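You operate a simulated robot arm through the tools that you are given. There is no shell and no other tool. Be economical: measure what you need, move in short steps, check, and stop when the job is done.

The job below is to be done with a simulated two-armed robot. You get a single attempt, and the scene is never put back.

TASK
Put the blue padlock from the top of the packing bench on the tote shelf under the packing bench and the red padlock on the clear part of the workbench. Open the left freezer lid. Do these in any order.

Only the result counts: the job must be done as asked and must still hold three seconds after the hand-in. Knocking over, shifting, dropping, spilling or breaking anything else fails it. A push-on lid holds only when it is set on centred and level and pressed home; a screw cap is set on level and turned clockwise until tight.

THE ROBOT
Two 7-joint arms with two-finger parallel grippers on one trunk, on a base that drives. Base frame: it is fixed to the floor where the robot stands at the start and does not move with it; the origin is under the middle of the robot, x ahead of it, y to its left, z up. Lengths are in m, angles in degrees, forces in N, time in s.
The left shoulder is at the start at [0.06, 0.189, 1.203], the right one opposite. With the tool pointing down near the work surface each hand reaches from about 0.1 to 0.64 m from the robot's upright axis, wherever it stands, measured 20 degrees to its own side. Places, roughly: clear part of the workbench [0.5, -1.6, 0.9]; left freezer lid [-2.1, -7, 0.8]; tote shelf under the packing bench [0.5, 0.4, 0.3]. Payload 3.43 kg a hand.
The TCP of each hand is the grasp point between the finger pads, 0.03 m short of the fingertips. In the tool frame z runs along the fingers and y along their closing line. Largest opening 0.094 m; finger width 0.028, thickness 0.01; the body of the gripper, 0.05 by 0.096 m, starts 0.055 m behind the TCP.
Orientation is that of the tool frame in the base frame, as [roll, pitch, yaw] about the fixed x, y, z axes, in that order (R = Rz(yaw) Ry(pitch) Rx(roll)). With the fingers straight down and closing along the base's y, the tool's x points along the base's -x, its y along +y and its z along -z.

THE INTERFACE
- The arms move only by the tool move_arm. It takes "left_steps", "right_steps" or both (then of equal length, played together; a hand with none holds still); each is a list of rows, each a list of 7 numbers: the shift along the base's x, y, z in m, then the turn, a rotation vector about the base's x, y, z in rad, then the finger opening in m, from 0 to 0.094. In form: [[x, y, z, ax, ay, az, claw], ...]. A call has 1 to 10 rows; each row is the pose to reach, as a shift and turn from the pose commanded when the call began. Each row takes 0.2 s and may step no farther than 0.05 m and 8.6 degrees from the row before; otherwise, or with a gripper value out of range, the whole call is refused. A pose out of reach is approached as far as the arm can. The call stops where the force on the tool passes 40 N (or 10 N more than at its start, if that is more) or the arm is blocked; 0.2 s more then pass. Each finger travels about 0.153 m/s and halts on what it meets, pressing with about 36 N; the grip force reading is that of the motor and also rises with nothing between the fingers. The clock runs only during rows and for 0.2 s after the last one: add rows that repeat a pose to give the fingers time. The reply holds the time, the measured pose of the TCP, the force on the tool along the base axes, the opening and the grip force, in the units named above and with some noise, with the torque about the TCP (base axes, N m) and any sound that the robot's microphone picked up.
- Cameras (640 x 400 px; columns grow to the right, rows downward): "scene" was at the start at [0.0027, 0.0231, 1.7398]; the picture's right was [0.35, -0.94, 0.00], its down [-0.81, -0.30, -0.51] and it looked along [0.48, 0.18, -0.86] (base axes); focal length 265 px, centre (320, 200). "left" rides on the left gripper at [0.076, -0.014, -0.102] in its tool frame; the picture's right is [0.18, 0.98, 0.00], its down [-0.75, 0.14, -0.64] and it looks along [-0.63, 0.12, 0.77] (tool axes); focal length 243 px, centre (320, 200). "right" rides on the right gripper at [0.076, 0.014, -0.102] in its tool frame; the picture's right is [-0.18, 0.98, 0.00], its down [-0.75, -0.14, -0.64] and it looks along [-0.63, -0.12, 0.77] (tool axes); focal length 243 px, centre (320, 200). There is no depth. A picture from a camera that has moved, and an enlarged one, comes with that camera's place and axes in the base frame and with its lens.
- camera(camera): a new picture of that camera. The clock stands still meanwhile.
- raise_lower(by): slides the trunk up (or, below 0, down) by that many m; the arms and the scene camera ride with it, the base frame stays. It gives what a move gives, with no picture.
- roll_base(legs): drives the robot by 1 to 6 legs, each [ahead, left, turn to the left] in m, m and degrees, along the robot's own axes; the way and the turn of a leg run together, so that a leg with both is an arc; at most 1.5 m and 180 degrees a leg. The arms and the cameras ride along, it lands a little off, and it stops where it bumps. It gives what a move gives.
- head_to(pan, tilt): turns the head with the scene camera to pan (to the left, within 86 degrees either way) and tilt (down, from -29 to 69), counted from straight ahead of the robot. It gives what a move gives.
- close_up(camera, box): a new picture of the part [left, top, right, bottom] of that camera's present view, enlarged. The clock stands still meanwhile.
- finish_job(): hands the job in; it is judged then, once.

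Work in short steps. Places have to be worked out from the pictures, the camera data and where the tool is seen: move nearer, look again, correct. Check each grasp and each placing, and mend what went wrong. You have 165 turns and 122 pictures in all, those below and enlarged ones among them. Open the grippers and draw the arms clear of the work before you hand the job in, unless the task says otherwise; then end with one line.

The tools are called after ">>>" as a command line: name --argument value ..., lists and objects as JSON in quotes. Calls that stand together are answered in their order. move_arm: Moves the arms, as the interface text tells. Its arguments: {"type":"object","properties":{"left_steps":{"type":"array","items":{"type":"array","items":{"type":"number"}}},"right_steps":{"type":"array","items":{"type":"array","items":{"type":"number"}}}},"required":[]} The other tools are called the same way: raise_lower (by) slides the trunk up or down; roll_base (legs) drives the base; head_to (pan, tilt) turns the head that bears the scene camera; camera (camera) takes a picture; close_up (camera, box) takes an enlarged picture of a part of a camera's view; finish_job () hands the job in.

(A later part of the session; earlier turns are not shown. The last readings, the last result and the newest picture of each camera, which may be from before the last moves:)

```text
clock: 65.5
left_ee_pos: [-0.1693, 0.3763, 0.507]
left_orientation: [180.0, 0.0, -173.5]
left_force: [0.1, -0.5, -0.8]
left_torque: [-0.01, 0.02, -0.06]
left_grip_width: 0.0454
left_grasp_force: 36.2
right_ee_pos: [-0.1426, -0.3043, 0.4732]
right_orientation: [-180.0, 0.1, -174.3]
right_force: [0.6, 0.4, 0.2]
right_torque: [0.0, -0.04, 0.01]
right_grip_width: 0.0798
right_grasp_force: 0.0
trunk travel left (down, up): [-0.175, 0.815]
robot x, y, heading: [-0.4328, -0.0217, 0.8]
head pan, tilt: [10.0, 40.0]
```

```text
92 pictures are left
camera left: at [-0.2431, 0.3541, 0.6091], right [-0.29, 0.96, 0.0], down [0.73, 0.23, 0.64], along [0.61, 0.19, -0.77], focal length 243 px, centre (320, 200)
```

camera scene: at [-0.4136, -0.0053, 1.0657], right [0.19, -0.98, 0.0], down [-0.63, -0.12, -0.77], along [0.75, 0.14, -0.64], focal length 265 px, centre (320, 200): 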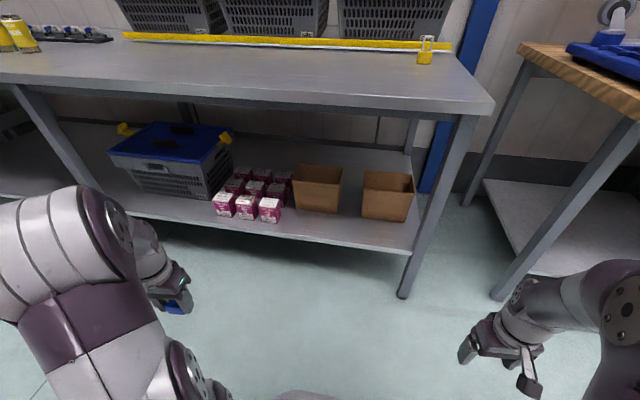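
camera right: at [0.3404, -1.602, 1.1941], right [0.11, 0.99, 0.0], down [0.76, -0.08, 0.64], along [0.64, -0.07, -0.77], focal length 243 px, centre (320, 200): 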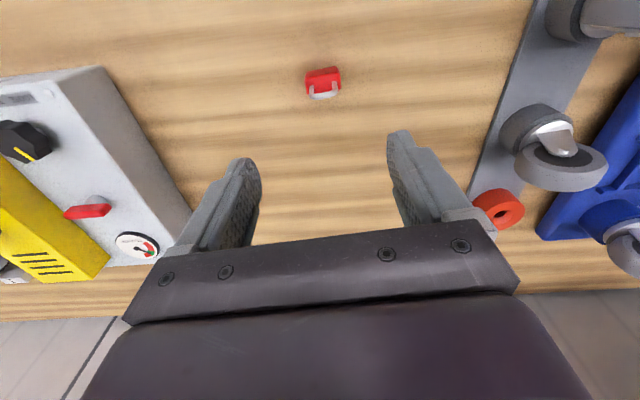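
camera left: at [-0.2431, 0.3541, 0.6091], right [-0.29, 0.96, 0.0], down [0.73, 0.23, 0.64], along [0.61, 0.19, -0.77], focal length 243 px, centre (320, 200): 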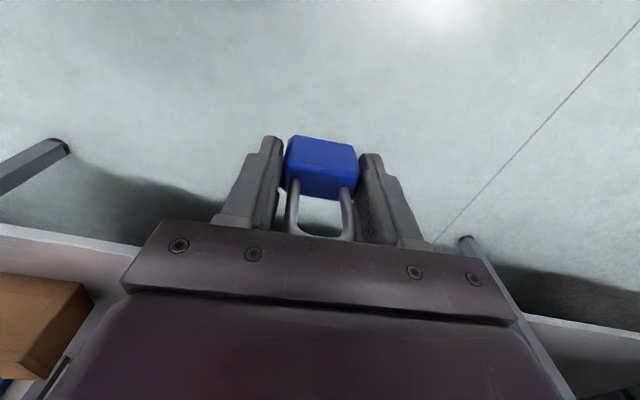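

The strip spans x≈0.256–0.40 with y≈0.16 in front of the left bin. I'll lower the trunk 0.1, drive forward 0.21, and swing the hand to y≈0.16 outside the bench.

>>> raise_lower --by -0.1

>>> roll_base --legs '[[0.21, 0, -0.7]]'

>>> move_arm --left_steps '[[0, -0.045, 0, 0, 0, -0.03, 0.03], [0, -0.09, 0, 0, 0, -0.06, 0.03], [0, -0.135, 0, 0, 0, -0.1, 0.03], [0, -0.18, 0, 0, 0, -0.11, 0.03], [0, -0.21, 0, 0, 0, -0.11, 0.03]]'

>>> camera --camera "scene"

>>> camera --camera "left"

```text
clock: 66.9
left_ee_pos: [-0.1706, 0.3771, 0.4065]
left_orientation: [-180.0, 0.0, -173.5]
left_force: [0.3, 0.4, -0.6]
left_torque: [-0.02, -0.02, 0.02]
left_grip_width: 0.0454
left_grasp_force: 36.2
right_ee_pos: [-0.1417, -0.3044, 0.372]
right_orientation: [179.9, -0.1, -174.3]
right_force: [-0.8, 0.7, -0.3]
right_torque: [0.02, -0.03, -0.02]
right_grip_width: 0.08
right_grasp_force: 0.1
trunk travel left (down, up): [-0.075, 0.915]
robot x, y, heading: [-0.4354, -0.0181, 0.8]
head pan, tilt: [10.0, 40.0]
```

```text
clock: 68.5
left_ee_pos: [0.0462, 0.3753, 0.4055]
left_orientation: [-179.9, 0.0, -174.2]
left_force: [-0.1, -0.5, -0.9]
left_torque: [0.0, 0.01, -0.01]
left_grip_width: 0.0454
left_grasp_force: 36.0
right_ee_pos: [0.0673, -0.3063, 0.3722]
right_orientation: [-180.0, 0.1, -175.1]
right_force: [0.8, -0.6, 0.0]
right_torque: [-0.01, -0.01, 0.03]
right_grip_width: 0.08
right_grasp_force: 0.0
trunk travel left (down, up): [-0.075, 0.915]
robot x, y, heading: [-0.2258, -0.0191, 0.2]
head pan, tilt: [10.0, 40.0]
```

```text
clock: 69.7
left_ee_pos: [0.0444, 0.1635, 0.408]
left_orientation: [180.0, 0.0, 179.5]
left_force: [-0.7, -1.2, -1.8]
left_torque: [-0.02, 0.01, -0.03]
left_grip_width: 0.0453
left_grasp_force: 35.8
right_ee_pos: [0.0659, -0.3056, 0.3725]
right_orientation: [180.0, 0.1, -175.0]
right_force: [0.9, -0.6, 0.2]
right_torque: [-0.04, -0.01, -0.04]
right_grip_width: 0.0802
right_grasp_force: 0.0
trunk travel left (down, up): [-0.075, 0.915]
robot x, y, heading: [-0.2266, -0.021, 0.3]
head pan, tilt: [10.0, 40.0]
```

```text
91 pictures are left
camera scene: at [-0.2023, -0.0039, 0.9656], right [0.18, -0.98, 0.0], down [-0.63, -0.11, -0.77], along [0.75, 0.13, -0.64], focal length 265 px, centre (320, 200)
```

scene: 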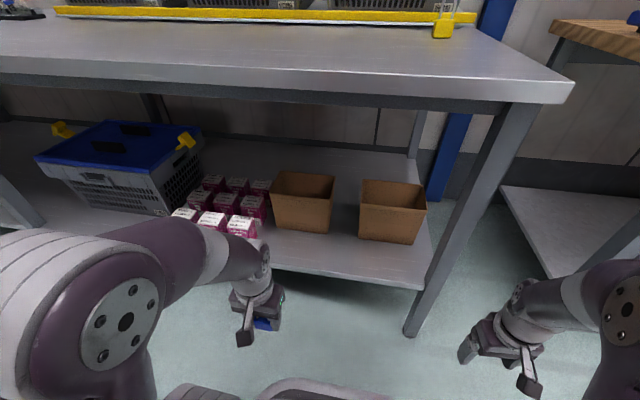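

```text
90 pictures are left
camera left: at [-0.0304, 0.151, 0.5112], right [-0.18, 0.98, 0.0], down [0.76, 0.13, 0.64], along [0.63, 0.11, -0.77], focal length 243 px, centre (320, 200)
```

left: 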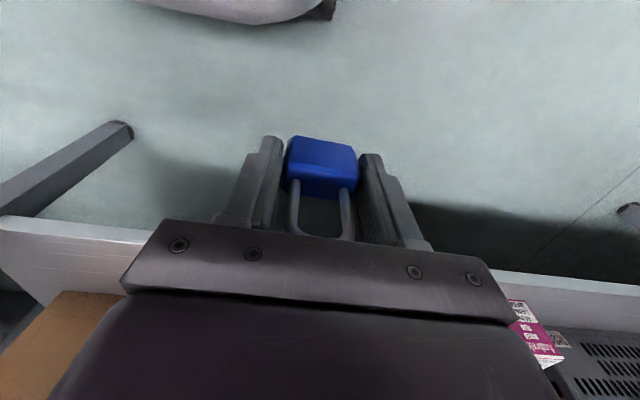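

The wrist is at about z 0.6 and the bench underside about 0.8, so there's room. I'll move the hand forward in two parts at this height.

>>> move_arm --left_steps '[[0.045, 0, 0, 0, 0, 0, 0.03], [0.09, 0, 0, 0, 0, 0, 0.03], [0.135, 0, 0, 0, 0, 0, 0.03], [0.16, 0, 0, 0, 0, 0, 0.03]]'

>>> camera --camera "scene"

>>> camera --camera "left"

```text
clock: 70.7
left_ee_pos: [0.2091, 0.1671, 0.4067]
left_orientation: [180.0, -0.1, 179.5]
left_force: [0.4, 0.7, -0.9]
left_torque: [-0.01, -0.02, 0.01]
left_grip_width: 0.0453
left_grasp_force: 36.1
right_ee_pos: [0.066, -0.3061, 0.3719]
right_orientation: [-180.0, 0.0, -175.0]
right_force: [0.4, -0.6, 1.3]
right_torque: [-0.01, -0.02, 0.04]
right_grip_width: 0.0798
right_grasp_force: 0.0
trunk travel left (down, up): [-0.075, 0.915]
robot x, y, heading: [-0.2304, -0.0163, -0.0]
head pan, tilt: [10.0, 40.0]
```

```text
89 pictures are left
camera scene: at [-0.2023, -0.0039, 0.9656], right [0.18, -0.98, 0.0], down [-0.63, -0.11, -0.77], along [0.75, 0.13, -0.64], focal length 265 px, centre (320, 200)
```

scene: 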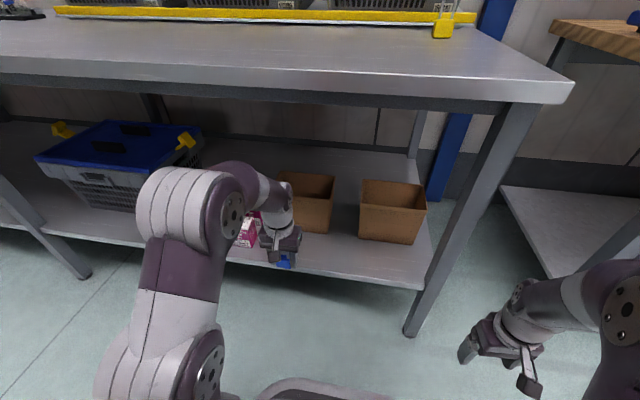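

```text
88 pictures are left
camera left: at [0.1337, 0.1539, 0.5099], right [-0.18, 0.98, 0.0], down [0.76, 0.13, 0.64], along [0.63, 0.11, -0.77], focal length 243 px, centre (320, 200)
```

left: 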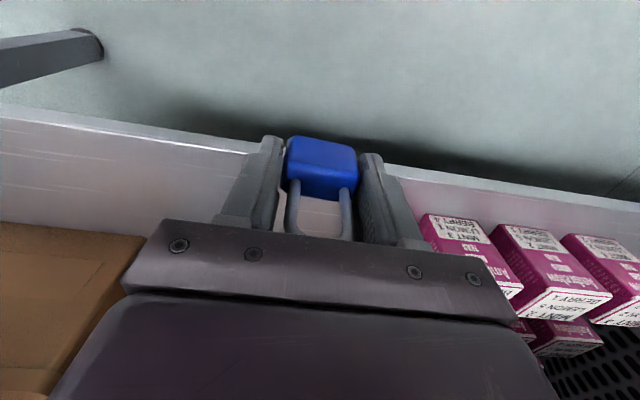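

The left view shows pink boxes on the left side and a bin on the right. I need to see the free strip better, so I'll zoom.

>>> close_up --camera "scene" --box '[200, 150, 440, 300]'

```text
2.67 times, centred on (320, 225) of scene
camera zoom: at [-0.2023, -0.0039, 0.9656], right [0.18, -0.98, 0.0], down [-0.63, -0.11, -0.77], along [0.75, 0.13, -0.64], focal length 706 px, centre (320, 133)
```

zoom: 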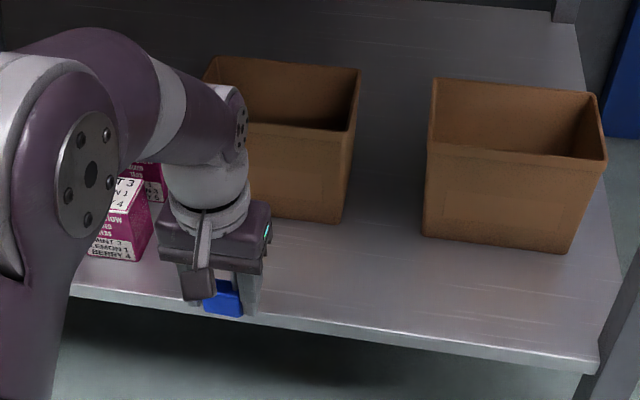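

There's a gap between the bins (y≈-0.03…0.07) that gives more room, so I'll set it in front of the gap at about [0.32, 0.04].

>>> move_arm --left_steps '[[0, -0.045, 0, 0, 0, 0, 0.03], [0, -0.09, 0, 0, 0, 0, 0.03], [0.02, -0.125, 0, 0, 0, 0, 0.03], [0.065, -0.13, 0, 0, 0, 0, 0.03], [0.105, -0.13, 0, 0, 0, 0, 0.03]]'

>>> camera --camera "scene"

>>> camera --camera "left"

```text
clock: 71.9
left_ee_pos: [0.2907, 0.0397, 0.3919]
left_orientation: [-179.9, -0.2, 179.5]
left_force: [0.5, -0.5, -0.4]
left_torque: [0.03, 0.01, 0.0]
left_grip_width: 0.0454
left_grasp_force: 36.4
left hand out of reach, approached as far as the arm can: row 5
right_ee_pos: [0.0667, -0.3073, 0.372]
right_orientation: [-180.0, 0.1, -175.1]
right_force: [0.2, 0.5, 0.6]
right_torque: [0.01, -0.01, -0.02]
right_grip_width: 0.0803
right_grasp_force: 0.0
trunk travel left (down, up): [-0.075, 0.915]
robot x, y, heading: [-0.2302, -0.019, 0.1]
head pan, tilt: [10.0, 40.0]
```

```text
86 pictures are left
camera scene: at [-0.2021, -0.004, 0.9656], right [0.18, -0.98, 0.0], down [-0.63, -0.11, -0.77], along [0.75, 0.13, -0.64], focal length 265 px, centre (320, 200)
```

scene: 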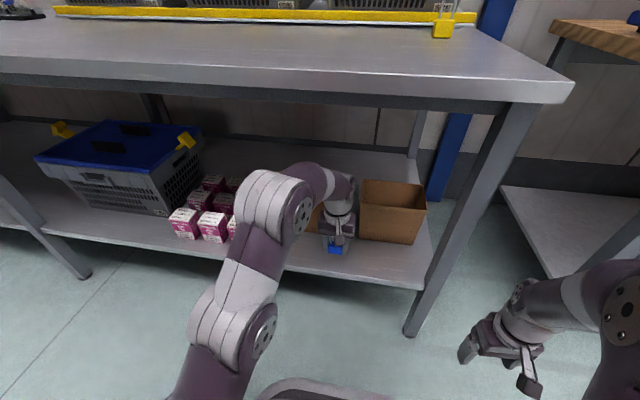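

```text
85 pictures are left
camera left: at [0.2151, 0.0265, 0.4952], right [-0.18, 0.98, 0.0], down [0.76, 0.13, 0.64], along [0.63, 0.11, -0.77], focal length 243 px, centre (320, 200)
```

left: 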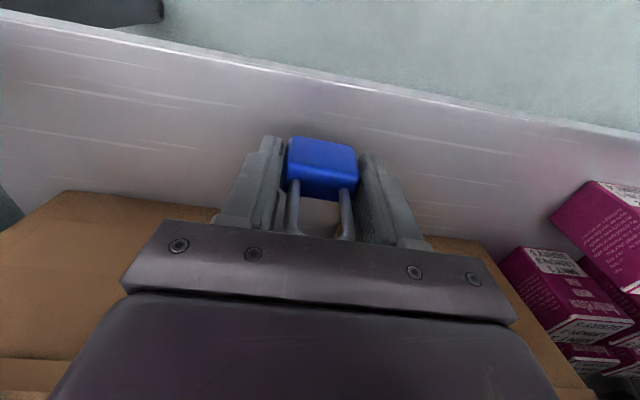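

The arm is at full reach with x=0.29. I'll drive the base 3 cm closer and use the trunk to lower.

>>> roll_base --legs '[[0.03, 0, 0]]'

>>> close_up --camera "scene" --box '[240, 150, 440, 275]'

```text
clock: 72.8
left_ee_pos: [0.3204, 0.0394, 0.3915]
left_orientation: [180.0, 0.0, 179.5]
left_force: [-0.3, 0.0, -0.6]
left_torque: [0.01, -0.01, 0.01]
left_grip_width: 0.0455
left_grasp_force: 35.8
right_ee_pos: [0.0956, -0.3049, 0.3725]
right_orientation: [180.0, 0.0, -175.1]
right_force: [-0.2, -0.6, 0.2]
right_torque: [0.0, -0.01, -0.01]
right_grip_width: 0.08
right_grasp_force: 0.1
trunk travel left (down, up): [-0.075, 0.915]
robot x, y, heading: [-0.1947, -0.0191, 0.0]
head pan, tilt: [10.0, 40.0]
```

```text
3.20 times, centred on (340, 212) of scene
camera zoom: at [-0.1729, -0.0039, 0.9656], right [0.18, -0.98, 0.0], down [-0.63, -0.11, -0.77], along [0.75, 0.13, -0.64], focal length 848 px, centre (256, 160)
```

zoom: 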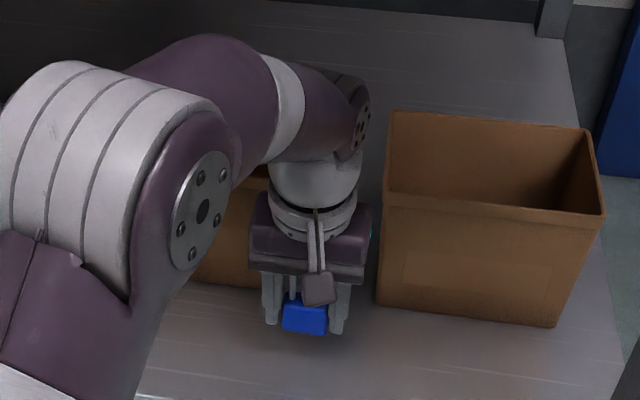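

It's clear of the bins. I'm lowering the trunk 4 cm.

>>> raise_lower --by -0.04

>>> camera --camera "left"

```text
clock: 73.6
left_ee_pos: [0.3205, 0.0395, 0.3523]
left_orientation: [-179.9, 0.0, 179.6]
left_force: [-0.9, -1.1, -0.8]
left_torque: [-0.02, 0.0, 0.0]
left_grip_width: 0.0454
left_grasp_force: 36.1
right_ee_pos: [0.0953, -0.3055, 0.3322]
right_orientation: [-179.9, 0.1, -175.0]
right_force: [0.4, 0.5, -1.2]
right_torque: [-0.04, 0.0, 0.02]
right_grip_width: 0.0802
right_grasp_force: 0.0
trunk travel left (down, up): [-0.035, 0.955]
robot x, y, heading: [-0.1945, -0.0204, -0.2]
head pan, tilt: [10.0, 40.0]
```

```text
83 pictures are left
camera left: at [0.2445, 0.0266, 0.4557], right [-0.18, 0.98, 0.0], down [0.75, 0.14, 0.64], along [0.63, 0.11, -0.77], focal length 243 px, centre (320, 200)
```

left: 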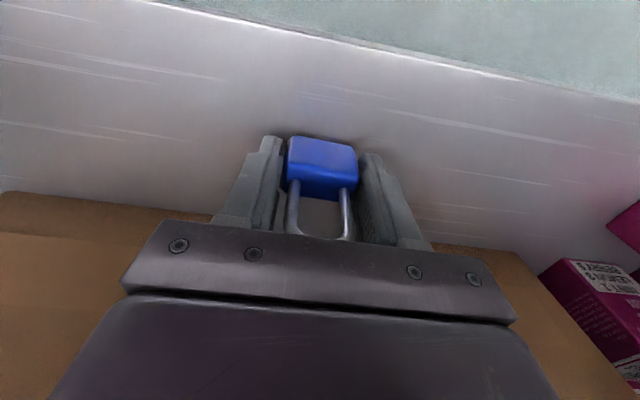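

Shadow is near contact. I'm lowering in small steps.

>>> raise_lower --by -0.012

>>> raise_lower --by -0.004

```text
clock: 74.2
left_ee_pos: [0.3198, 0.04, 0.3398]
left_orientation: [180.0, 0.1, 179.5]
left_force: [-0.4, 1.3, -0.2]
left_torque: [0.02, -0.06, -0.02]
left_grip_width: 0.0452
left_grasp_force: 36.4
right_ee_pos: [0.0952, -0.3062, 0.3201]
right_orientation: [180.0, 0.0, -175.0]
right_force: [0.0, 0.1, -0.3]
right_torque: [0.02, 0.0, 0.0]
right_grip_width: 0.0801
right_grasp_force: 0.0
trunk travel left (down, up): [-0.023, 0.967]
robot x, y, heading: [-0.1955, -0.0181, 0.0]
head pan, tilt: [10.0, 40.0]
```

```text
clock: 74.7
left_ee_pos: [0.3195, 0.0391, 0.3362]
left_orientation: [-180.0, 0.0, 179.5]
left_force: [0.9, 0.0, -1.7]
left_torque: [0.0, 0.04, 0.06]
left_grip_width: 0.0453
left_grasp_force: 36.2
right_ee_pos: [0.0965, -0.3051, 0.3153]
right_orientation: [-180.0, 0.0, -175.1]
right_force: [-0.3, -0.2, -0.4]
right_torque: [-0.02, 0.01, 0.01]
right_grip_width: 0.0799
right_grasp_force: 0.0
trunk travel left (down, up): [-0.019, 0.971]
robot x, y, heading: [-0.1998, -0.0178, -0.1]
head pan, tilt: [10.0, 40.0]
```

No contact yet; another two small steps.

>>> raise_lower --by -0.003

>>> raise_lower --by -0.002

>>> camera --camera "left"

```text
clock: 75.2
left_ee_pos: [0.3206, 0.0392, 0.3338]
left_orientation: [180.0, 0.1, 179.5]
left_force: [-1.9, 1.2, 10.0]
left_torque: [0.11, 0.06, 0.01]
left_grip_width: 0.0453
left_grasp_force: 35.8
right_ee_pos: [0.0959, -0.3063, 0.3134]
right_orientation: [-180.0, 0.0, -175.1]
right_force: [-0.2, -0.5, 1.1]
right_torque: [-0.03, -0.01, 0.0]
right_grip_width: 0.0797
right_grasp_force: 0.1
trunk travel left (down, up): [-0.016, 0.974]
robot x, y, heading: [-0.1957, -0.0212, 0.2]
head pan, tilt: [10.0, 40.0]
```

```text
clock: 75.8
left_ee_pos: [0.32, 0.0397, 0.3349]
left_orientation: [-179.9, 0.5, 179.5]
left_force: [-3.2, 1.6, 25.8]
left_torque: [-0.02, 0.27, 0.0]
left_grip_width: 0.0454
left_grasp_force: 36.1
right_ee_pos: [0.0952, -0.306, 0.3108]
right_orientation: [-179.9, 0.1, -175.0]
right_force: [-0.4, 0.3, 0.3]
right_torque: [-0.03, 0.01, 0.02]
right_grip_width: 0.0802
right_grasp_force: 0.0
trunk travel left (down, up): [-0.014, 0.976]
robot x, y, heading: [-0.1963, -0.0145, -0.1]
head pan, tilt: [10.0, 40.0]
```

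```text
82 pictures are left
camera left: at [0.244, 0.0265, 0.4373], right [-0.18, 0.98, 0.0], down [0.75, 0.14, 0.65], along [0.64, 0.11, -0.76], focal length 243 px, centre (320, 200)
```

left: 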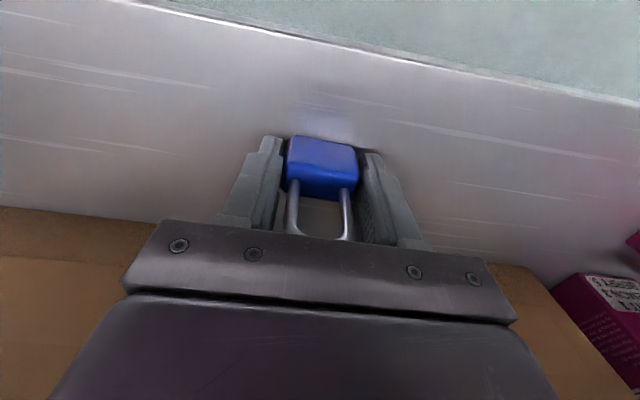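

Contact at 26 N. I'll ease up 2 mm, then open the fingers in place.

>>> raise_lower --by 0.003

>>> move_arm --left_steps '[[0, 0, 0, 0, 0, 0, 0.055], [0, 0, 0, 0, 0, 0, 0.075], [0, 0, 0, 0, 0, 0, 0.08], [0, 0, 0, 0, 0, 0, 0.08]]'

>>> camera --camera "left"

```text
clock: 76.3
left_ee_pos: [0.3196, 0.039, 0.3344]
left_orientation: [-179.9, 0.1, 179.5]
left_force: [4.6, 0.3, 11.0]
left_torque: [-0.12, -0.15, 0.0]
left_grip_width: 0.0452
left_grasp_force: 35.6
right_ee_pos: [0.0959, -0.3061, 0.314]
right_orientation: [-179.9, 0.1, -175.0]
right_force: [-0.6, 0.2, 0.5]
right_torque: [0.04, -0.02, 0.01]
right_grip_width: 0.0803
right_grasp_force: 0.1
trunk travel left (down, up): [-0.017, 0.973]
robot x, y, heading: [-0.1944, -0.0198, 0.0]
head pan, tilt: [10.0, 40.0]
```

```text
clock: 77.3
left_ee_pos: [0.3201, 0.0397, 0.3336]
left_orientation: [180.0, 0.0, 179.4]
left_force: [0.7, -0.5, -0.2]
left_torque: [0.02, 0.01, 0.03]
left_grip_width: 0.0798
left_grasp_force: 0.1
right_ee_pos: [0.0957, -0.3052, 0.3133]
right_orientation: [-180.0, 0.0, -175.0]
right_force: [0.5, 0.4, -0.4]
right_torque: [-0.01, 0.02, 0.03]
right_grip_width: 0.0801
right_grasp_force: 0.1
trunk travel left (down, up): [-0.017, 0.973]
robot x, y, heading: [-0.1948, -0.0218, -0.1]
head pan, tilt: [10.0, 40.0]
```

```text
81 pictures are left
camera left: at [0.2444, 0.0266, 0.4376], right [-0.18, 0.98, 0.0], down [0.75, 0.14, 0.64], along [0.63, 0.11, -0.77], focal length 243 px, centre (320, 200)
```

left: 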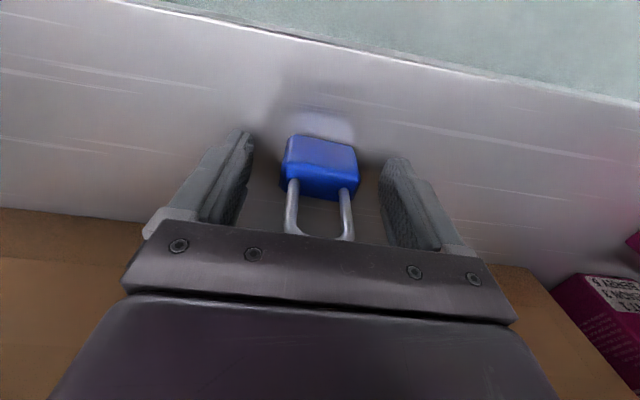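

The padlock stands free. I'll raise the trunk 7 cm to clear the shackle, then back out.

>>> raise_lower --by 0.07

>>> roll_base --legs '[[-0.5, 0, 0]]'

>>> camera --camera "scene"

```text
clock: 78.3
left_ee_pos: [0.3198, 0.0404, 0.4048]
left_orientation: [180.0, -0.1, 179.5]
left_force: [0.8, -0.3, 0.5]
left_torque: [-0.02, -0.01, 0.0]
left_grip_width: 0.0801
left_grasp_force: 0.1
right_ee_pos: [0.0961, -0.3062, 0.3837]
right_orientation: [180.0, 0.1, -175.1]
right_force: [0.2, -1.1, -0.5]
right_torque: [-0.03, 0.0, -0.02]
right_grip_width: 0.08
right_grasp_force: 0.1
trunk travel left (down, up): [-0.087, 0.903]
robot x, y, heading: [-0.197, -0.0161, -0.0]
head pan, tilt: [10.0, 40.0]
```

```text
clock: 81.3
left_ee_pos: [-0.182, 0.0404, 0.4047]
left_orientation: [179.9, 0.0, 179.8]
left_force: [0.3, 0.2, -0.6]
left_torque: [0.0, 0.03, -0.04]
left_grip_width: 0.0797
left_grasp_force: 0.1
right_ee_pos: [-0.4058, -0.3062, 0.3839]
right_orientation: [180.0, 0.1, -174.8]
right_force: [0.2, 0.0, -0.5]
right_torque: [0.0, 0.0, -0.02]
right_grip_width: 0.08
right_grasp_force: 0.1
trunk travel left (down, up): [-0.087, 0.903]
robot x, y, heading: [-0.6983, -0.0198, 0.3]
head pan, tilt: [10.0, 40.0]
```

```text
80 pictures are left
camera scene: at [-0.6753, -0.0059, 0.9776], right [0.18, -0.98, 0.0], down [-0.63, -0.12, -0.77], along [0.75, 0.14, -0.64], focal length 265 px, centre (320, 200)
```

scene: 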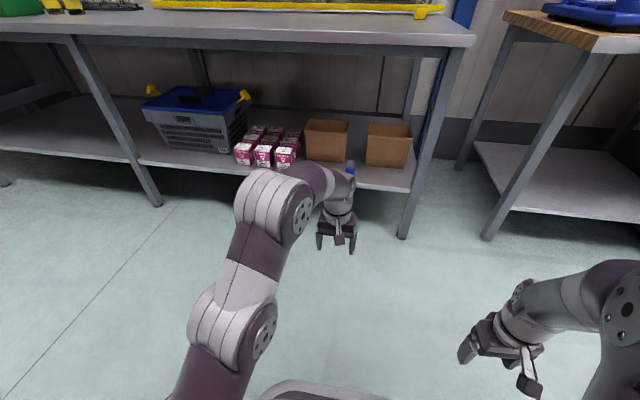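

Blue padlock is on the shelf. I'll tuck the left arm, raise the trunk, and back off to survey the way to the freezer.

>>> move_arm --left_steps '[[-0.04, 0.02, 0, 0, 0, 0, 0.08], [-0.08, 0.045, 0, 0, 0, 0, 0.08], [-0.12, 0.07, 0, 0, 0, 0, 0.08], [-0.16, 0.095, 0, 0, 0, 0, 0.08], [-0.2, 0.12, 0, 0, 0, 0, 0.08], [-0.24, 0.145, 0, 0, 0, 0, 0.08], [-0.27, 0.18, 0, 0, 0, 0, 0.08]]'

>>> raise_lower --by 0.4

>>> raise_lower --by 0.35

>>> roll_base --legs '[[-0.7, 0, 0], [0, 0, -90]]'

>>> head_to --pan 0 --tilt 18

>>> camera --camera "scene"

```text
clock: 82.9
left_ee_pos: [-0.4538, 0.2171, 0.4069]
left_orientation: [180.0, 0.0, 179.7]
left_force: [-0.1, -0.7, -1.0]
left_torque: [-0.02, -0.01, 0.02]
left_grip_width: 0.0799
left_grasp_force: 0.2
right_ee_pos: [-0.4049, -0.3073, 0.3843]
right_orientation: [-179.9, 0.1, -174.7]
right_force: [-0.2, -0.2, 0.0]
right_torque: [-0.01, 0.0, -0.01]
right_grip_width: 0.0799
right_grasp_force: 0.1
trunk travel left (down, up): [-0.087, 0.903]
robot x, y, heading: [-0.6971, -0.0177, 0.4]
head pan, tilt: [10.0, 40.0]
```

```text
clock: 86.7
left_ee_pos: [-0.453, 0.2158, 0.8084]
left_orientation: [-179.9, 0.0, 179.8]
left_force: [-0.1, -1.0, 0.5]
left_torque: [-0.02, -0.01, -0.04]
left_grip_width: 0.08
left_grasp_force: 0.0
right_ee_pos: [-0.4053, -0.3076, 0.7831]
right_orientation: [179.9, 0.0, -174.8]
right_force: [0.9, -0.7, -0.1]
right_torque: [0.0, 0.02, -0.01]
right_grip_width: 0.08
right_grasp_force: 0.0
trunk travel left (down, up): [-0.487, 0.503]
robot x, y, heading: [-0.6982, -0.019, -0.0]
head pan, tilt: [10.0, 40.0]
```

```text
clock: 90.2
left_ee_pos: [-0.4526, 0.2166, 1.1562]
left_orientation: [180.0, -0.1, 179.9]
left_force: [-0.7, 0.6, -0.9]
left_torque: [0.03, 0.03, 0.01]
left_grip_width: 0.08
left_grasp_force: 0.1
right_ee_pos: [-0.4062, -0.3065, 1.1328]
right_orientation: [179.9, 0.0, -174.8]
right_force: [-0.5, 0.5, 0.6]
right_torque: [0.0, 0.01, -0.03]
right_grip_width: 0.08
right_grasp_force: 0.0
trunk travel left (down, up): [-0.837, 0.153]
robot x, y, heading: [-0.6973, -0.0203, 0.4]
head pan, tilt: [10.0, 40.0]
```

```text
clock: 92.0
left_ee_pos: [-0.6447, 0.2138, 1.1577]
left_orientation: [-179.9, 0.4, 179.5]
left_force: [-1.1, -0.1, 0.0]
left_torque: [0.0, -0.09, 0.01]
left_grip_width: 0.0801
left_grasp_force: 0.0
right_ee_pos: [-0.6003, -0.3094, 1.1358]
right_orientation: [-180.0, 0.5, -175.0]
right_force: [-0.4, 0.9, 0.0]
right_torque: [0.02, -0.09, 0.0]
right_grip_width: 0.0799
right_grasp_force: 0.1
trunk travel left (down, up): [-0.837, 0.153]
robot x, y, heading: [-0.8809, -0.0215, -0.0]
head pan, tilt: [10.0, 40.0]
stopped in leg 1: the robot was blocked; the commanded pose is now the measured one
```

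```text
clock: 92.9
left_ee_pos: [-0.6354, 0.2141, 1.1565]
left_orientation: [180.0, -0.2, 179.5]
left_force: [0.7, 0.4, -0.6]
left_torque: [-0.01, 0.05, 0.01]
left_grip_width: 0.0802
left_grasp_force: 0.0
right_ee_pos: [-0.5915, -0.309, 1.1338]
right_orientation: [180.0, -0.1, -174.9]
right_force: [0.6, 0.8, 0.8]
right_torque: [0.0, 0.03, 0.02]
right_grip_width: 0.0797
right_grasp_force: 0.1
trunk travel left (down, up): [-0.837, 0.153]
robot x, y, heading: [-0.885, -0.0234, 0.1]
head pan, tilt: [0.0, 18.0]
```

```text
79 pictures are left
camera scene: at [-0.8485, -0.0226, 1.7621], right [0.0, -1.0, 0.0], down [-0.31, 0.0, -0.95], along [0.95, 0.0, -0.31], focal length 265 px, centre (320, 200)
```

scene: 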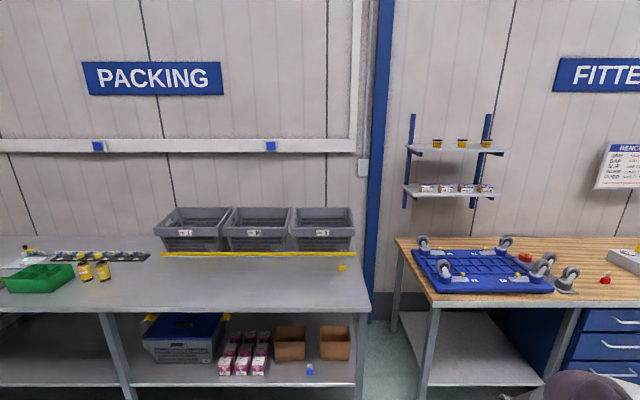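

Both padlocks are visible in place. Something behind blocked the base, so I'll look to the right and to the left before moving on.

>>> roll_base --legs '[[0.1, 0, 0]]'

>>> head_to --pan -86 --tilt 20

>>> camera --camera "scene"

>>> head_to --pan 86 --tilt 30

>>> camera --camera "scene"

```text
clock: 94.0
left_ee_pos: [-0.5341, 0.2135, 1.1558]
left_orientation: [-179.9, 0.0, 179.6]
left_force: [0.3, -0.1, 0.6]
left_torque: [-0.01, 0.01, 0.01]
left_grip_width: 0.08
left_grasp_force: 0.1
right_ee_pos: [-0.4883, -0.3095, 1.1351]
right_orientation: [-180.0, 0.0, -174.9]
right_force: [0.2, 0.5, 0.4]
right_torque: [0.04, 0.0, -0.03]
right_grip_width: 0.0798
right_grasp_force: 0.0
trunk travel left (down, up): [-0.837, 0.153]
robot x, y, heading: [-0.7787, -0.0199, 0.3]
head pan, tilt: [0.0, 18.0]
```

```text
clock: 95.6
left_ee_pos: [-0.5345, 0.2139, 1.156]
left_orientation: [-180.0, 0.0, 179.6]
left_force: [-0.5, -0.7, 0.8]
left_torque: [-0.04, 0.01, -0.03]
left_grip_width: 0.0798
left_grasp_force: 0.0
right_ee_pos: [-0.4887, -0.3097, 1.1343]
right_orientation: [-180.0, 0.0, -174.9]
right_force: [0.1, 0.3, 0.1]
right_torque: [0.0, -0.03, 0.02]
right_grip_width: 0.0801
right_grasp_force: 0.1
trunk travel left (down, up): [-0.837, 0.153]
robot x, y, heading: [-0.7807, -0.02, 0.3]
head pan, tilt: [-85.9, 20.0]
```

```text
78 pictures are left
camera scene: at [-0.8336, -0.1155, 1.759], right [-1.0, -0.08, 0.0], down [-0.03, 0.34, -0.94], along [0.07, -0.94, -0.34], focal length 265 px, centre (320, 200)
```

scene: 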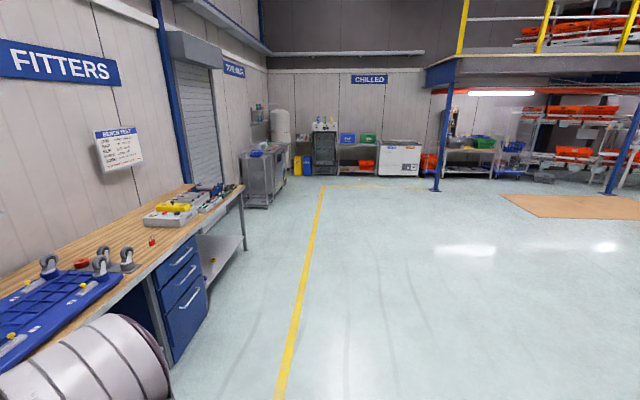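

```text
clock: 98.2
left_ee_pos: [-0.5332, 0.2142, 1.1562]
left_orientation: [180.0, -0.1, 179.6]
left_force: [-0.7, -0.4, 0.1]
left_torque: [-0.02, 0.01, 0.01]
left_grip_width: 0.0801
left_grasp_force: 0.0
right_ee_pos: [-0.4875, -0.31, 1.1331]
right_orientation: [-179.9, 0.0, -175.0]
right_force: [-0.5, -0.8, 0.5]
right_torque: [0.0, -0.01, -0.02]
right_grip_width: 0.0801
right_grasp_force: 0.0
trunk travel left (down, up): [-0.837, 0.153]
robot x, y, heading: [-0.7779, -0.0217, 0.0]
head pan, tilt: [85.9, 30.0]
```

```text
77 pictures are left
camera scene: at [-0.8341, 0.0676, 1.743], right [1.0, -0.07, 0.0], down [-0.03, -0.5, -0.87], along [0.06, 0.86, -0.5], focal length 265 px, centre (320, 200)
```

scene: 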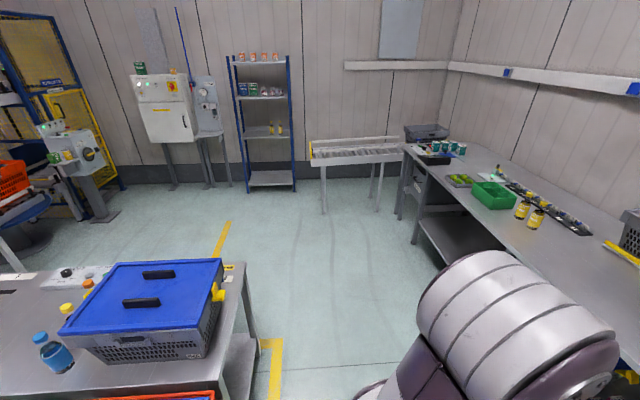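

A table with a tote stood behind; contact was gentle. The freezer is visible far off under the "CHILLED" sign. I'll turn away from the table and drive toward it along -y.

>>> roll_base --legs '[[0.25, 0, 0], [0, 0, -90], [1.5, 0, 0], [1.5, 0, 0]]'

>>> head_to --pan 20 --tilt 20

>>> camera --camera "scene"

>>> head_to --pan -30 --tilt 20

>>> camera --camera "scene"

```text
clock: 117.6
left_ee_pos: [-0.0939, -3.1749, 1.1576]
left_orientation: [-180.0, 0.0, 94.7]
left_force: [-0.5, -0.4, 0.1]
left_torque: [-0.04, 0.0, 0.02]
left_grip_width: 0.0801
left_grasp_force: 0.0
right_ee_pos: [-0.6112, -3.2696, 1.1343]
right_orientation: [180.0, -0.1, 100.2]
right_force: [-0.3, 0.3, -0.1]
right_torque: [0.0, 0.0, 0.02]
right_grip_width: 0.0797
right_grasp_force: 0.0
trunk travel left (down, up): [-0.837, 0.153]
robot x, y, heading: [-0.3514, -2.9537, -84.7]
head pan, tilt: [85.9, 30.0]
```

```text
clock: 119.0
left_ee_pos: [-0.0939, -3.1762, 1.1553]
left_orientation: [180.0, -0.1, 94.7]
left_force: [0.7, -0.1, -0.4]
left_torque: [0.01, -0.02, -0.02]
left_grip_width: 0.0803
left_grasp_force: 0.1
right_ee_pos: [-0.6114, -3.2684, 1.1354]
right_orientation: [180.0, -0.1, 100.2]
right_force: [-0.5, -0.6, 0.8]
right_torque: [0.02, 0.06, -0.01]
right_grip_width: 0.0804
right_grasp_force: 0.0
trunk travel left (down, up): [-0.837, 0.153]
robot x, y, heading: [-0.3516, -2.9549, -84.8]
head pan, tilt: [20.0, 20.0]
```

```text
76 pictures are left
camera scene: at [-0.3172, -2.9769, 1.759], right [-0.9, -0.43, 0.0], down [-0.15, 0.31, -0.94], along [0.4, -0.85, -0.34], focal length 265 px, centre (320, 200)
```

scene: 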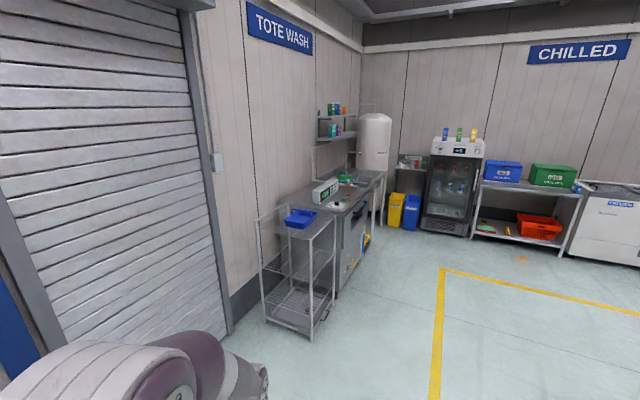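

```text
clock: 120.2
left_ee_pos: [-0.0936, -3.1758, 1.1565]
left_orientation: [180.0, 0.0, 94.6]
left_force: [0.2, -0.2, -0.2]
left_torque: [0.0, 0.01, 0.03]
left_grip_width: 0.0802
left_grasp_force: 0.1
right_ee_pos: [-0.61, -3.2671, 1.1338]
right_orientation: [-180.0, 0.0, 100.2]
right_force: [-0.1, 0.0, -0.4]
right_torque: [0.02, -0.01, 0.0]
right_grip_width: 0.0802
right_grasp_force: 0.0
trunk travel left (down, up): [-0.837, 0.153]
robot x, y, heading: [-0.3498, -2.9516, -84.6]
head pan, tilt: [-30.0, 20.0]
```

```text
75 pictures are left
camera scene: at [-0.3959, -2.9773, 1.759], right [-0.91, 0.42, 0.0], down [0.14, 0.31, -0.94], along [-0.39, -0.85, -0.34], focal length 265 px, centre (320, 200)
```

scene: 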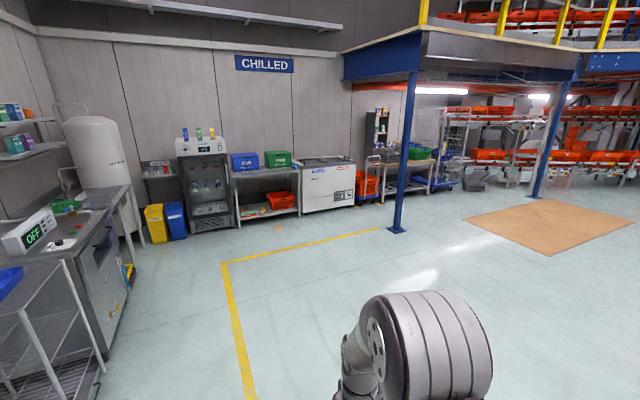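

The chest freezer stands ahead to the right; a blue post is at about [-2.95, -5.7]. I'll straighten out and drive to roughly [-2.0, -5.3].

>>> roll_base --legs '[[0, 0, -5.3], [1.2, -0.85, 0], [1.1, -0.8, 0]]'

>>> head_to --pan 0 --tilt 30

>>> camera --camera "scene"

```text
clock: 134.4
left_ee_pos: [-1.8112, -5.495, 1.1571]
left_orientation: [-179.9, 0.1, 86.7]
left_force: [-1.4, -0.6, 0.2]
left_torque: [-0.02, 0.0, -0.01]
left_grip_width: 0.0799
left_grasp_force: 0.1
right_ee_pos: [-2.3367, -5.5154, 1.133]
right_orientation: [180.0, 0.1, 92.1]
right_force: [-0.3, -0.4, 0.0]
right_torque: [-0.04, 0.01, 0.01]
right_grip_width: 0.0802
right_grasp_force: 0.1
trunk travel left (down, up): [-0.837, 0.153]
robot x, y, heading: [-2.0338, -5.2356, -92.7]
head pan, tilt: [-30.0, 20.0]
```

```text
clock: 135.3
left_ee_pos: [-1.8114, -5.4954, 1.1563]
left_orientation: [-180.0, -0.1, 86.7]
left_force: [0.5, 0.3, 0.6]
left_torque: [0.03, 0.0, 0.0]
left_grip_width: 0.0799
left_grasp_force: 0.1
right_ee_pos: [-2.3362, -5.5145, 1.1341]
right_orientation: [-179.9, 0.0, 92.2]
right_force: [0.8, -0.8, 0.3]
right_torque: [0.0, 0.03, 0.01]
right_grip_width: 0.0801
right_grasp_force: 0.1
trunk travel left (down, up): [-0.837, 0.153]
robot x, y, heading: [-2.0377, -5.2388, -92.7]
head pan, tilt: [0.0, 30.0]
```

```text
74 pictures are left
camera scene: at [-2.037, -5.269, 1.743], right [-1.0, 0.05, 0.0], down [0.02, 0.5, -0.87], along [-0.04, -0.87, -0.5], focal length 265 px, centre (320, 200)
```

scene: 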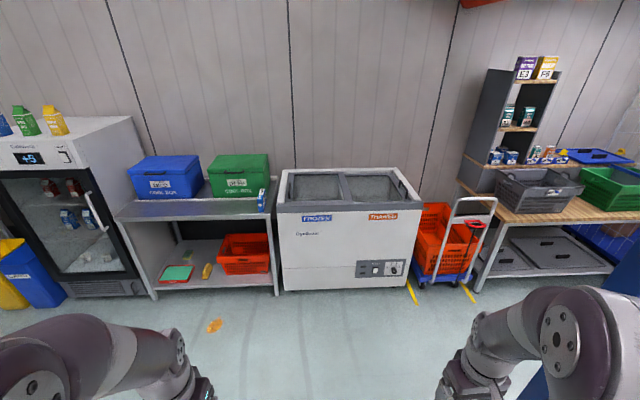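

>>> close_up --camera "scene" --box '[260, 150, 440, 300]'

```text
2.67 times, centred on (350, 225) of scene
camera zoom: at [-2.037, -5.269, 1.743], right [-1.0, 0.05, 0.0], down [0.02, 0.5, -0.87], along [-0.04, -0.87, -0.5], focal length 706 px, centre (240, 133)
```

zoom: 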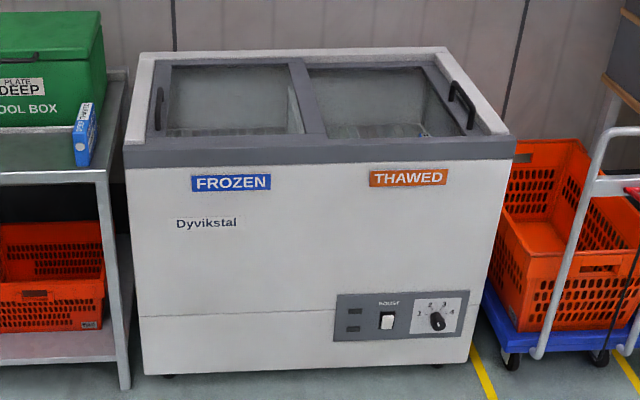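

It's a chest freezer with two sliding glass lids. The left ("FROZEN") lid's handle is at its left end, about [-1.89, -7.0], so it should slide right (-x). I'll drive nearer.

>>> roll_base --legs '[[0.95, -0.05, 2.7]]'

>>> head_to --pan 5 --tilt 50

>>> camera --camera "scene"

```text
clock: 140.3
left_ee_pos: [-1.8766, -6.4364, 1.1572]
left_orientation: [-179.9, 0.1, 88.8]
left_force: [-0.1, 0.7, -0.4]
left_torque: [0.0, 0.01, 0.03]
left_grip_width: 0.08
left_grasp_force: 0.1
right_ee_pos: [-2.4011, -6.4754, 1.1343]
right_orientation: [-180.0, 0.0, 94.3]
right_force: [0.8, -0.6, -0.4]
right_torque: [0.0, 0.02, 0.01]
right_grip_width: 0.08
right_grasp_force: 0.1
trunk travel left (down, up): [-0.837, 0.153]
robot x, y, heading: [-2.1064, -6.1896, -90.5]
head pan, tilt: [0.0, 30.0]
```

```text
clock: 141.2
left_ee_pos: [-1.8772, -6.438, 1.1569]
left_orientation: [179.9, 0.1, 88.9]
left_force: [0.5, 0.8, -0.7]
left_torque: [0.01, 0.01, 0.01]
left_grip_width: 0.0801
left_grasp_force: 0.0
right_ee_pos: [-2.4015, -6.4755, 1.1333]
right_orientation: [180.0, 0.0, 94.3]
right_force: [-0.2, 0.4, 0.0]
right_torque: [0.03, 0.0, 0.02]
right_grip_width: 0.0802
right_grasp_force: 0.1
trunk travel left (down, up): [-0.837, 0.153]
robot x, y, heading: [-2.1105, -6.1873, -90.6]
head pan, tilt: [5.0, 50.0]
```

```text
72 pictures are left
camera scene: at [-2.1036, -6.2057, 1.7135], right [-1.0, -0.08, 0.0], down [-0.06, 0.76, -0.64], along [0.05, -0.64, -0.77], focal length 265 px, centre (320, 200)
```

scene: 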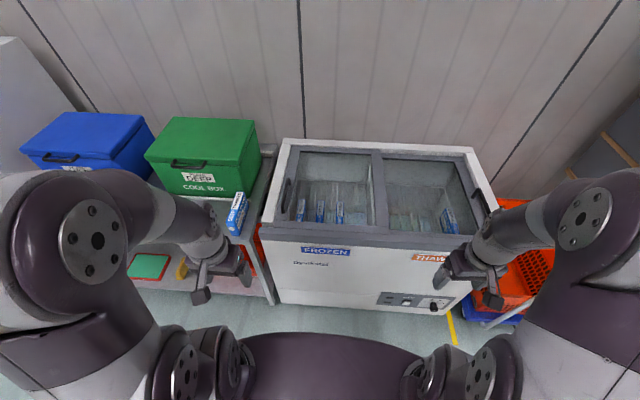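

>>> close_up --camera "scene" --box '[255, 130, 415, 250]'

>>> close_up --camera "scene" --box '[265, 160, 325, 230]'

```text
3.33 times, centred on (335, 190) of scene
camera zoom: at [-2.1036, -6.2057, 1.7135], right [-1.0, -0.08, 0.0], down [-0.06, 0.76, -0.64], along [0.05, -0.64, -0.77], focal length 883 px, centre (270, 233)
```

zoom: 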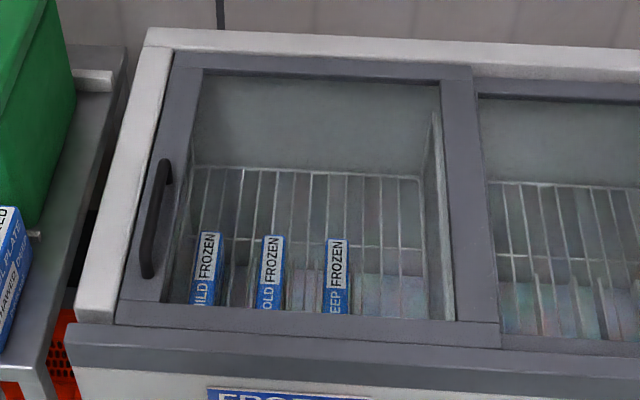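

```text
5.71 times, centred on (295, 195) of scene
camera zoom: at [-2.1036, -6.2057, 1.7135], right [-1.0, -0.08, 0.0], down [-0.06, 0.76, -0.64], along [0.05, -0.64, -0.77], focal length 1514 px, centre (463, 229)
```

zoom: 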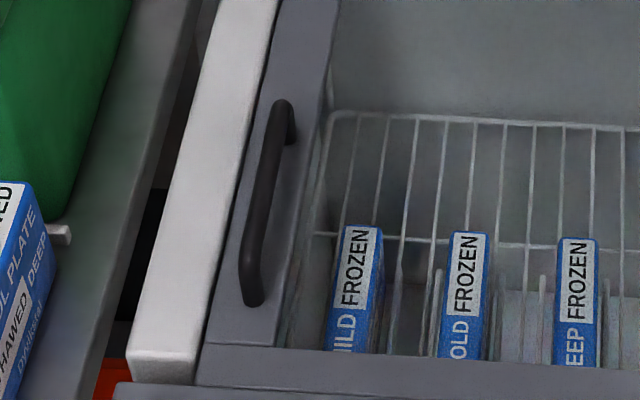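

It's a sliding lid with a bar handle along y. From two views the handle is at about [-1.90, -6.917, 0.877]. I'll drive 0.22 m closer, then bring the left hand above it.

>>> roll_base --legs '[[0.22, 0, 0.6]]'

```text
clock: 142.9
left_ee_pos: [-1.8753, -6.6592, 1.1572]
left_orientation: [180.0, 0.0, 89.3]
left_force: [0.4, 0.4, 0.8]
left_torque: [0.01, 0.02, 0.05]
left_grip_width: 0.08
left_grasp_force: 0.0
right_ee_pos: [-2.3983, -6.704, 1.134]
right_orientation: [-180.0, 0.0, 94.9]
right_force: [0.2, -0.2, -0.2]
right_torque: [0.02, -0.02, 0.02]
right_grip_width: 0.0803
right_grasp_force: 0.1
trunk travel left (down, up): [-0.837, 0.153]
robot x, y, heading: [-2.1075, -6.4123, -90.2]
head pan, tilt: [5.0, 50.0]
```

Left hand over the handle next.

>>> move_arm --left_steps '[[0, -0.045, 0, 0, 0, 0, 0.094], [-0.01, -0.09, 0, 0, 0, 0, 0.094], [-0.02, -0.135, -0.02, 0, 0, 0, 0.094], [-0.025, -0.175, -0.045, 0, 0, 0, 0.094], [-0.025, -0.21, -0.075, 0, 0, 0, 0.094], [-0.025, -0.24, -0.1, 0, 0, 0, 0.094]]'

>>> camera --camera "left"

>>> camera --camera "scene"

```text
refused: row 3 steps farther than a row can; nothing moved
```

```text
69 pictures are left
camera left: at [-1.8878, -6.5826, 1.2603], right [0.98, 0.17, 0.0], down [0.13, -0.75, 0.64], along [0.11, -0.63, -0.77], focal length 243 px, centre (320, 200)
```

left: 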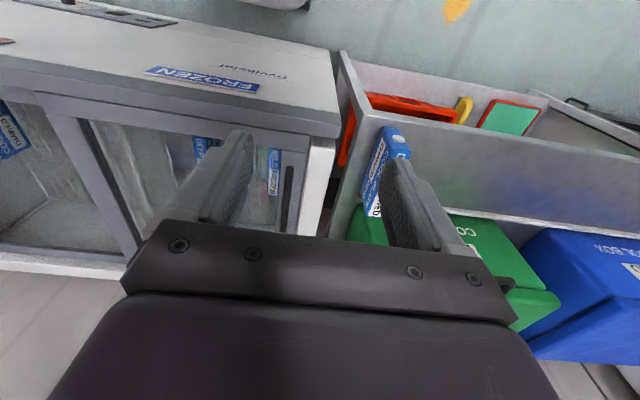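

```text
68 pictures are left
camera scene: at [-2.1044, -6.4301, 1.7135], right [-1.0, -0.09, 0.0], down [-0.07, 0.76, -0.64], along [0.06, -0.64, -0.77], focal length 265 px, centre (320, 200)
```

scene: 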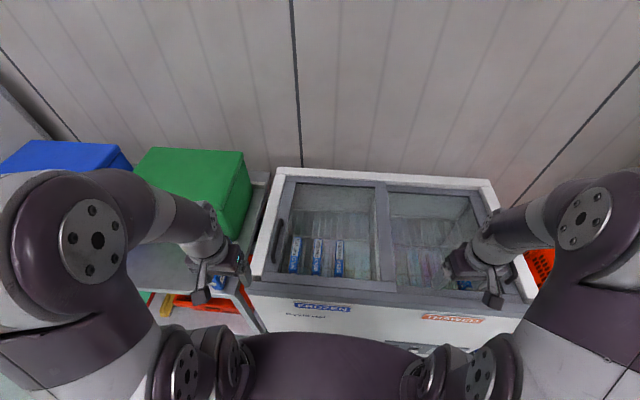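

The handle's position is confirmed at about x=-1.90. I'll redo the move with smaller steps.

>>> move_arm --left_steps '[[0, -0.04, 0, 0, 0, 0, 0.094], [-0.01, -0.08, 0, 0, 0, 0, 0.094], [-0.02, -0.115, -0.02, 0, 0, 0, 0.094], [-0.025, -0.15, -0.045, 0, 0, 0, 0.094], [-0.025, -0.185, -0.07, 0, 0, 0, 0.094], [-0.025, -0.215, -0.09, 0, 0, 0, 0.094], [-0.025, -0.24, -0.1, 0, 0, 0, 0.094]]'

>>> camera --camera "left"

>>> camera --camera "scene"

```text
clock: 144.5
left_ee_pos: [-1.9004, -6.9071, 1.0538]
left_orientation: [-179.9, -0.1, 89.5]
left_force: [-1.0, -0.4, 0.2]
left_torque: [0.0, 0.0, 0.03]
left_grip_width: 0.0942
left_grasp_force: 0.1
right_ee_pos: [-2.3978, -6.7061, 1.1337]
right_orientation: [-179.9, -0.1, 94.9]
right_force: [-1.1, -0.2, -0.1]
right_torque: [-0.02, -0.02, 0.0]
right_grip_width: 0.08
right_grasp_force: 0.0
trunk travel left (down, up): [-0.837, 0.153]
robot x, y, heading: [-2.1113, -6.4132, -90.0]
head pan, tilt: [5.0, 50.0]
```

```text
67 pictures are left
camera left: at [-1.913, -6.8292, 1.157], right [0.98, 0.17, 0.0], down [0.13, -0.76, 0.64], along [0.11, -0.63, -0.77], focal length 243 px, centre (320, 200)
```

left: 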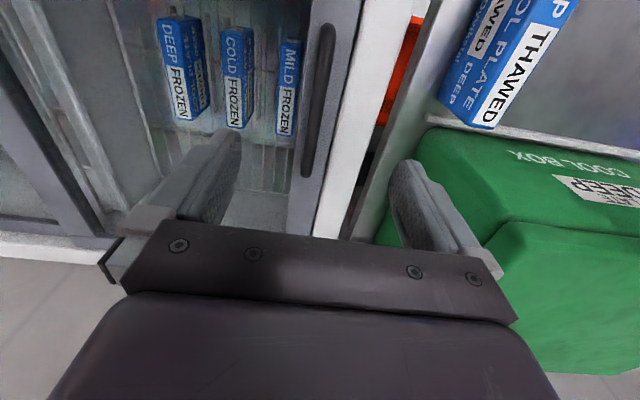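

```text
66 pictures are left
camera scene: at [-2.1043, -6.4326, 1.7134], right [-1.0, -0.09, 0.0], down [-0.07, 0.76, -0.64], along [0.06, -0.64, -0.77], focal length 265 px, centre (320, 200)
```

scene: 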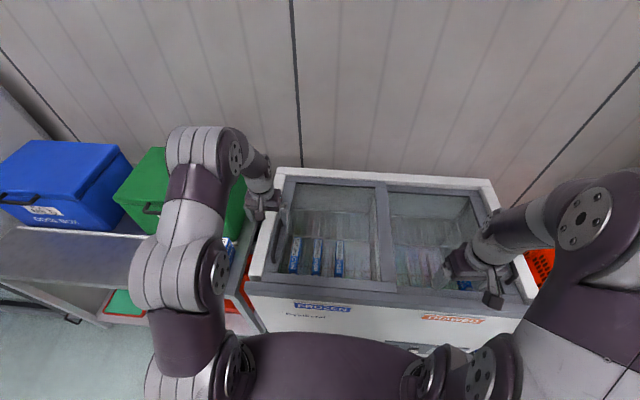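

The bar runs y≈-6.85…-7.02 at x≈-1.90; the rim's inner edge is at x≈-1.86. I'll narrow the fingers to 4 cm and straddle the bar.

>>> move_arm --left_steps '[[0, -0.02, -0.02, 0, 0, 0, 0.06], [0, -0.02, -0.05, 0, 0, 0, 0.042], [0, -0.02, -0.08, 0, 0, 0, 0.042], [0, -0.02, -0.105, 0, 0, 0, 0.042], [0, -0.02, -0.12, 0, 0, 0, 0.042]]'

>>> camera --camera "left"

```text
clock: 145.7
left_ee_pos: [-1.8992, -6.923, 0.9358]
left_orientation: [-180.0, 0.0, 89.3]
left_force: [-1.5, -0.1, 0.3]
left_torque: [-0.02, 0.03, -0.02]
left_grip_width: 0.0422
left_grasp_force: 0.0
right_ee_pos: [-2.3987, -6.7055, 1.1327]
right_orientation: [180.0, 0.0, 95.0]
right_force: [-0.5, -0.8, 0.1]
right_torque: [0.02, 0.02, 0.03]
right_grip_width: 0.0803
right_grasp_force: 0.0
trunk travel left (down, up): [-0.837, 0.153]
robot x, y, heading: [-2.1066, -6.413, -89.7]
head pan, tilt: [5.0, 50.0]
```

```text
65 pictures are left
camera left: at [-1.9125, -6.8454, 1.0387], right [0.98, 0.17, 0.0], down [0.13, -0.75, 0.64], along [0.11, -0.63, -0.77], focal length 243 px, centre (320, 200)
```

left: 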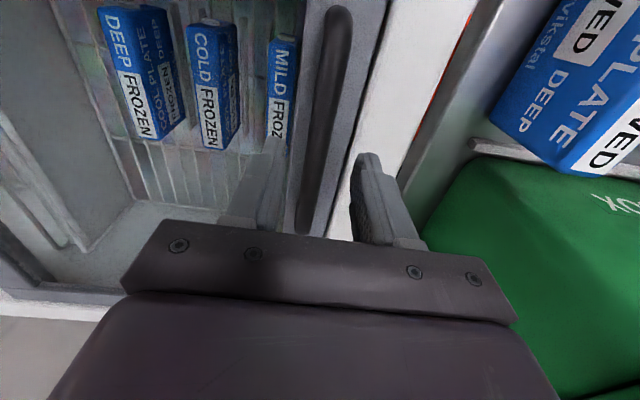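

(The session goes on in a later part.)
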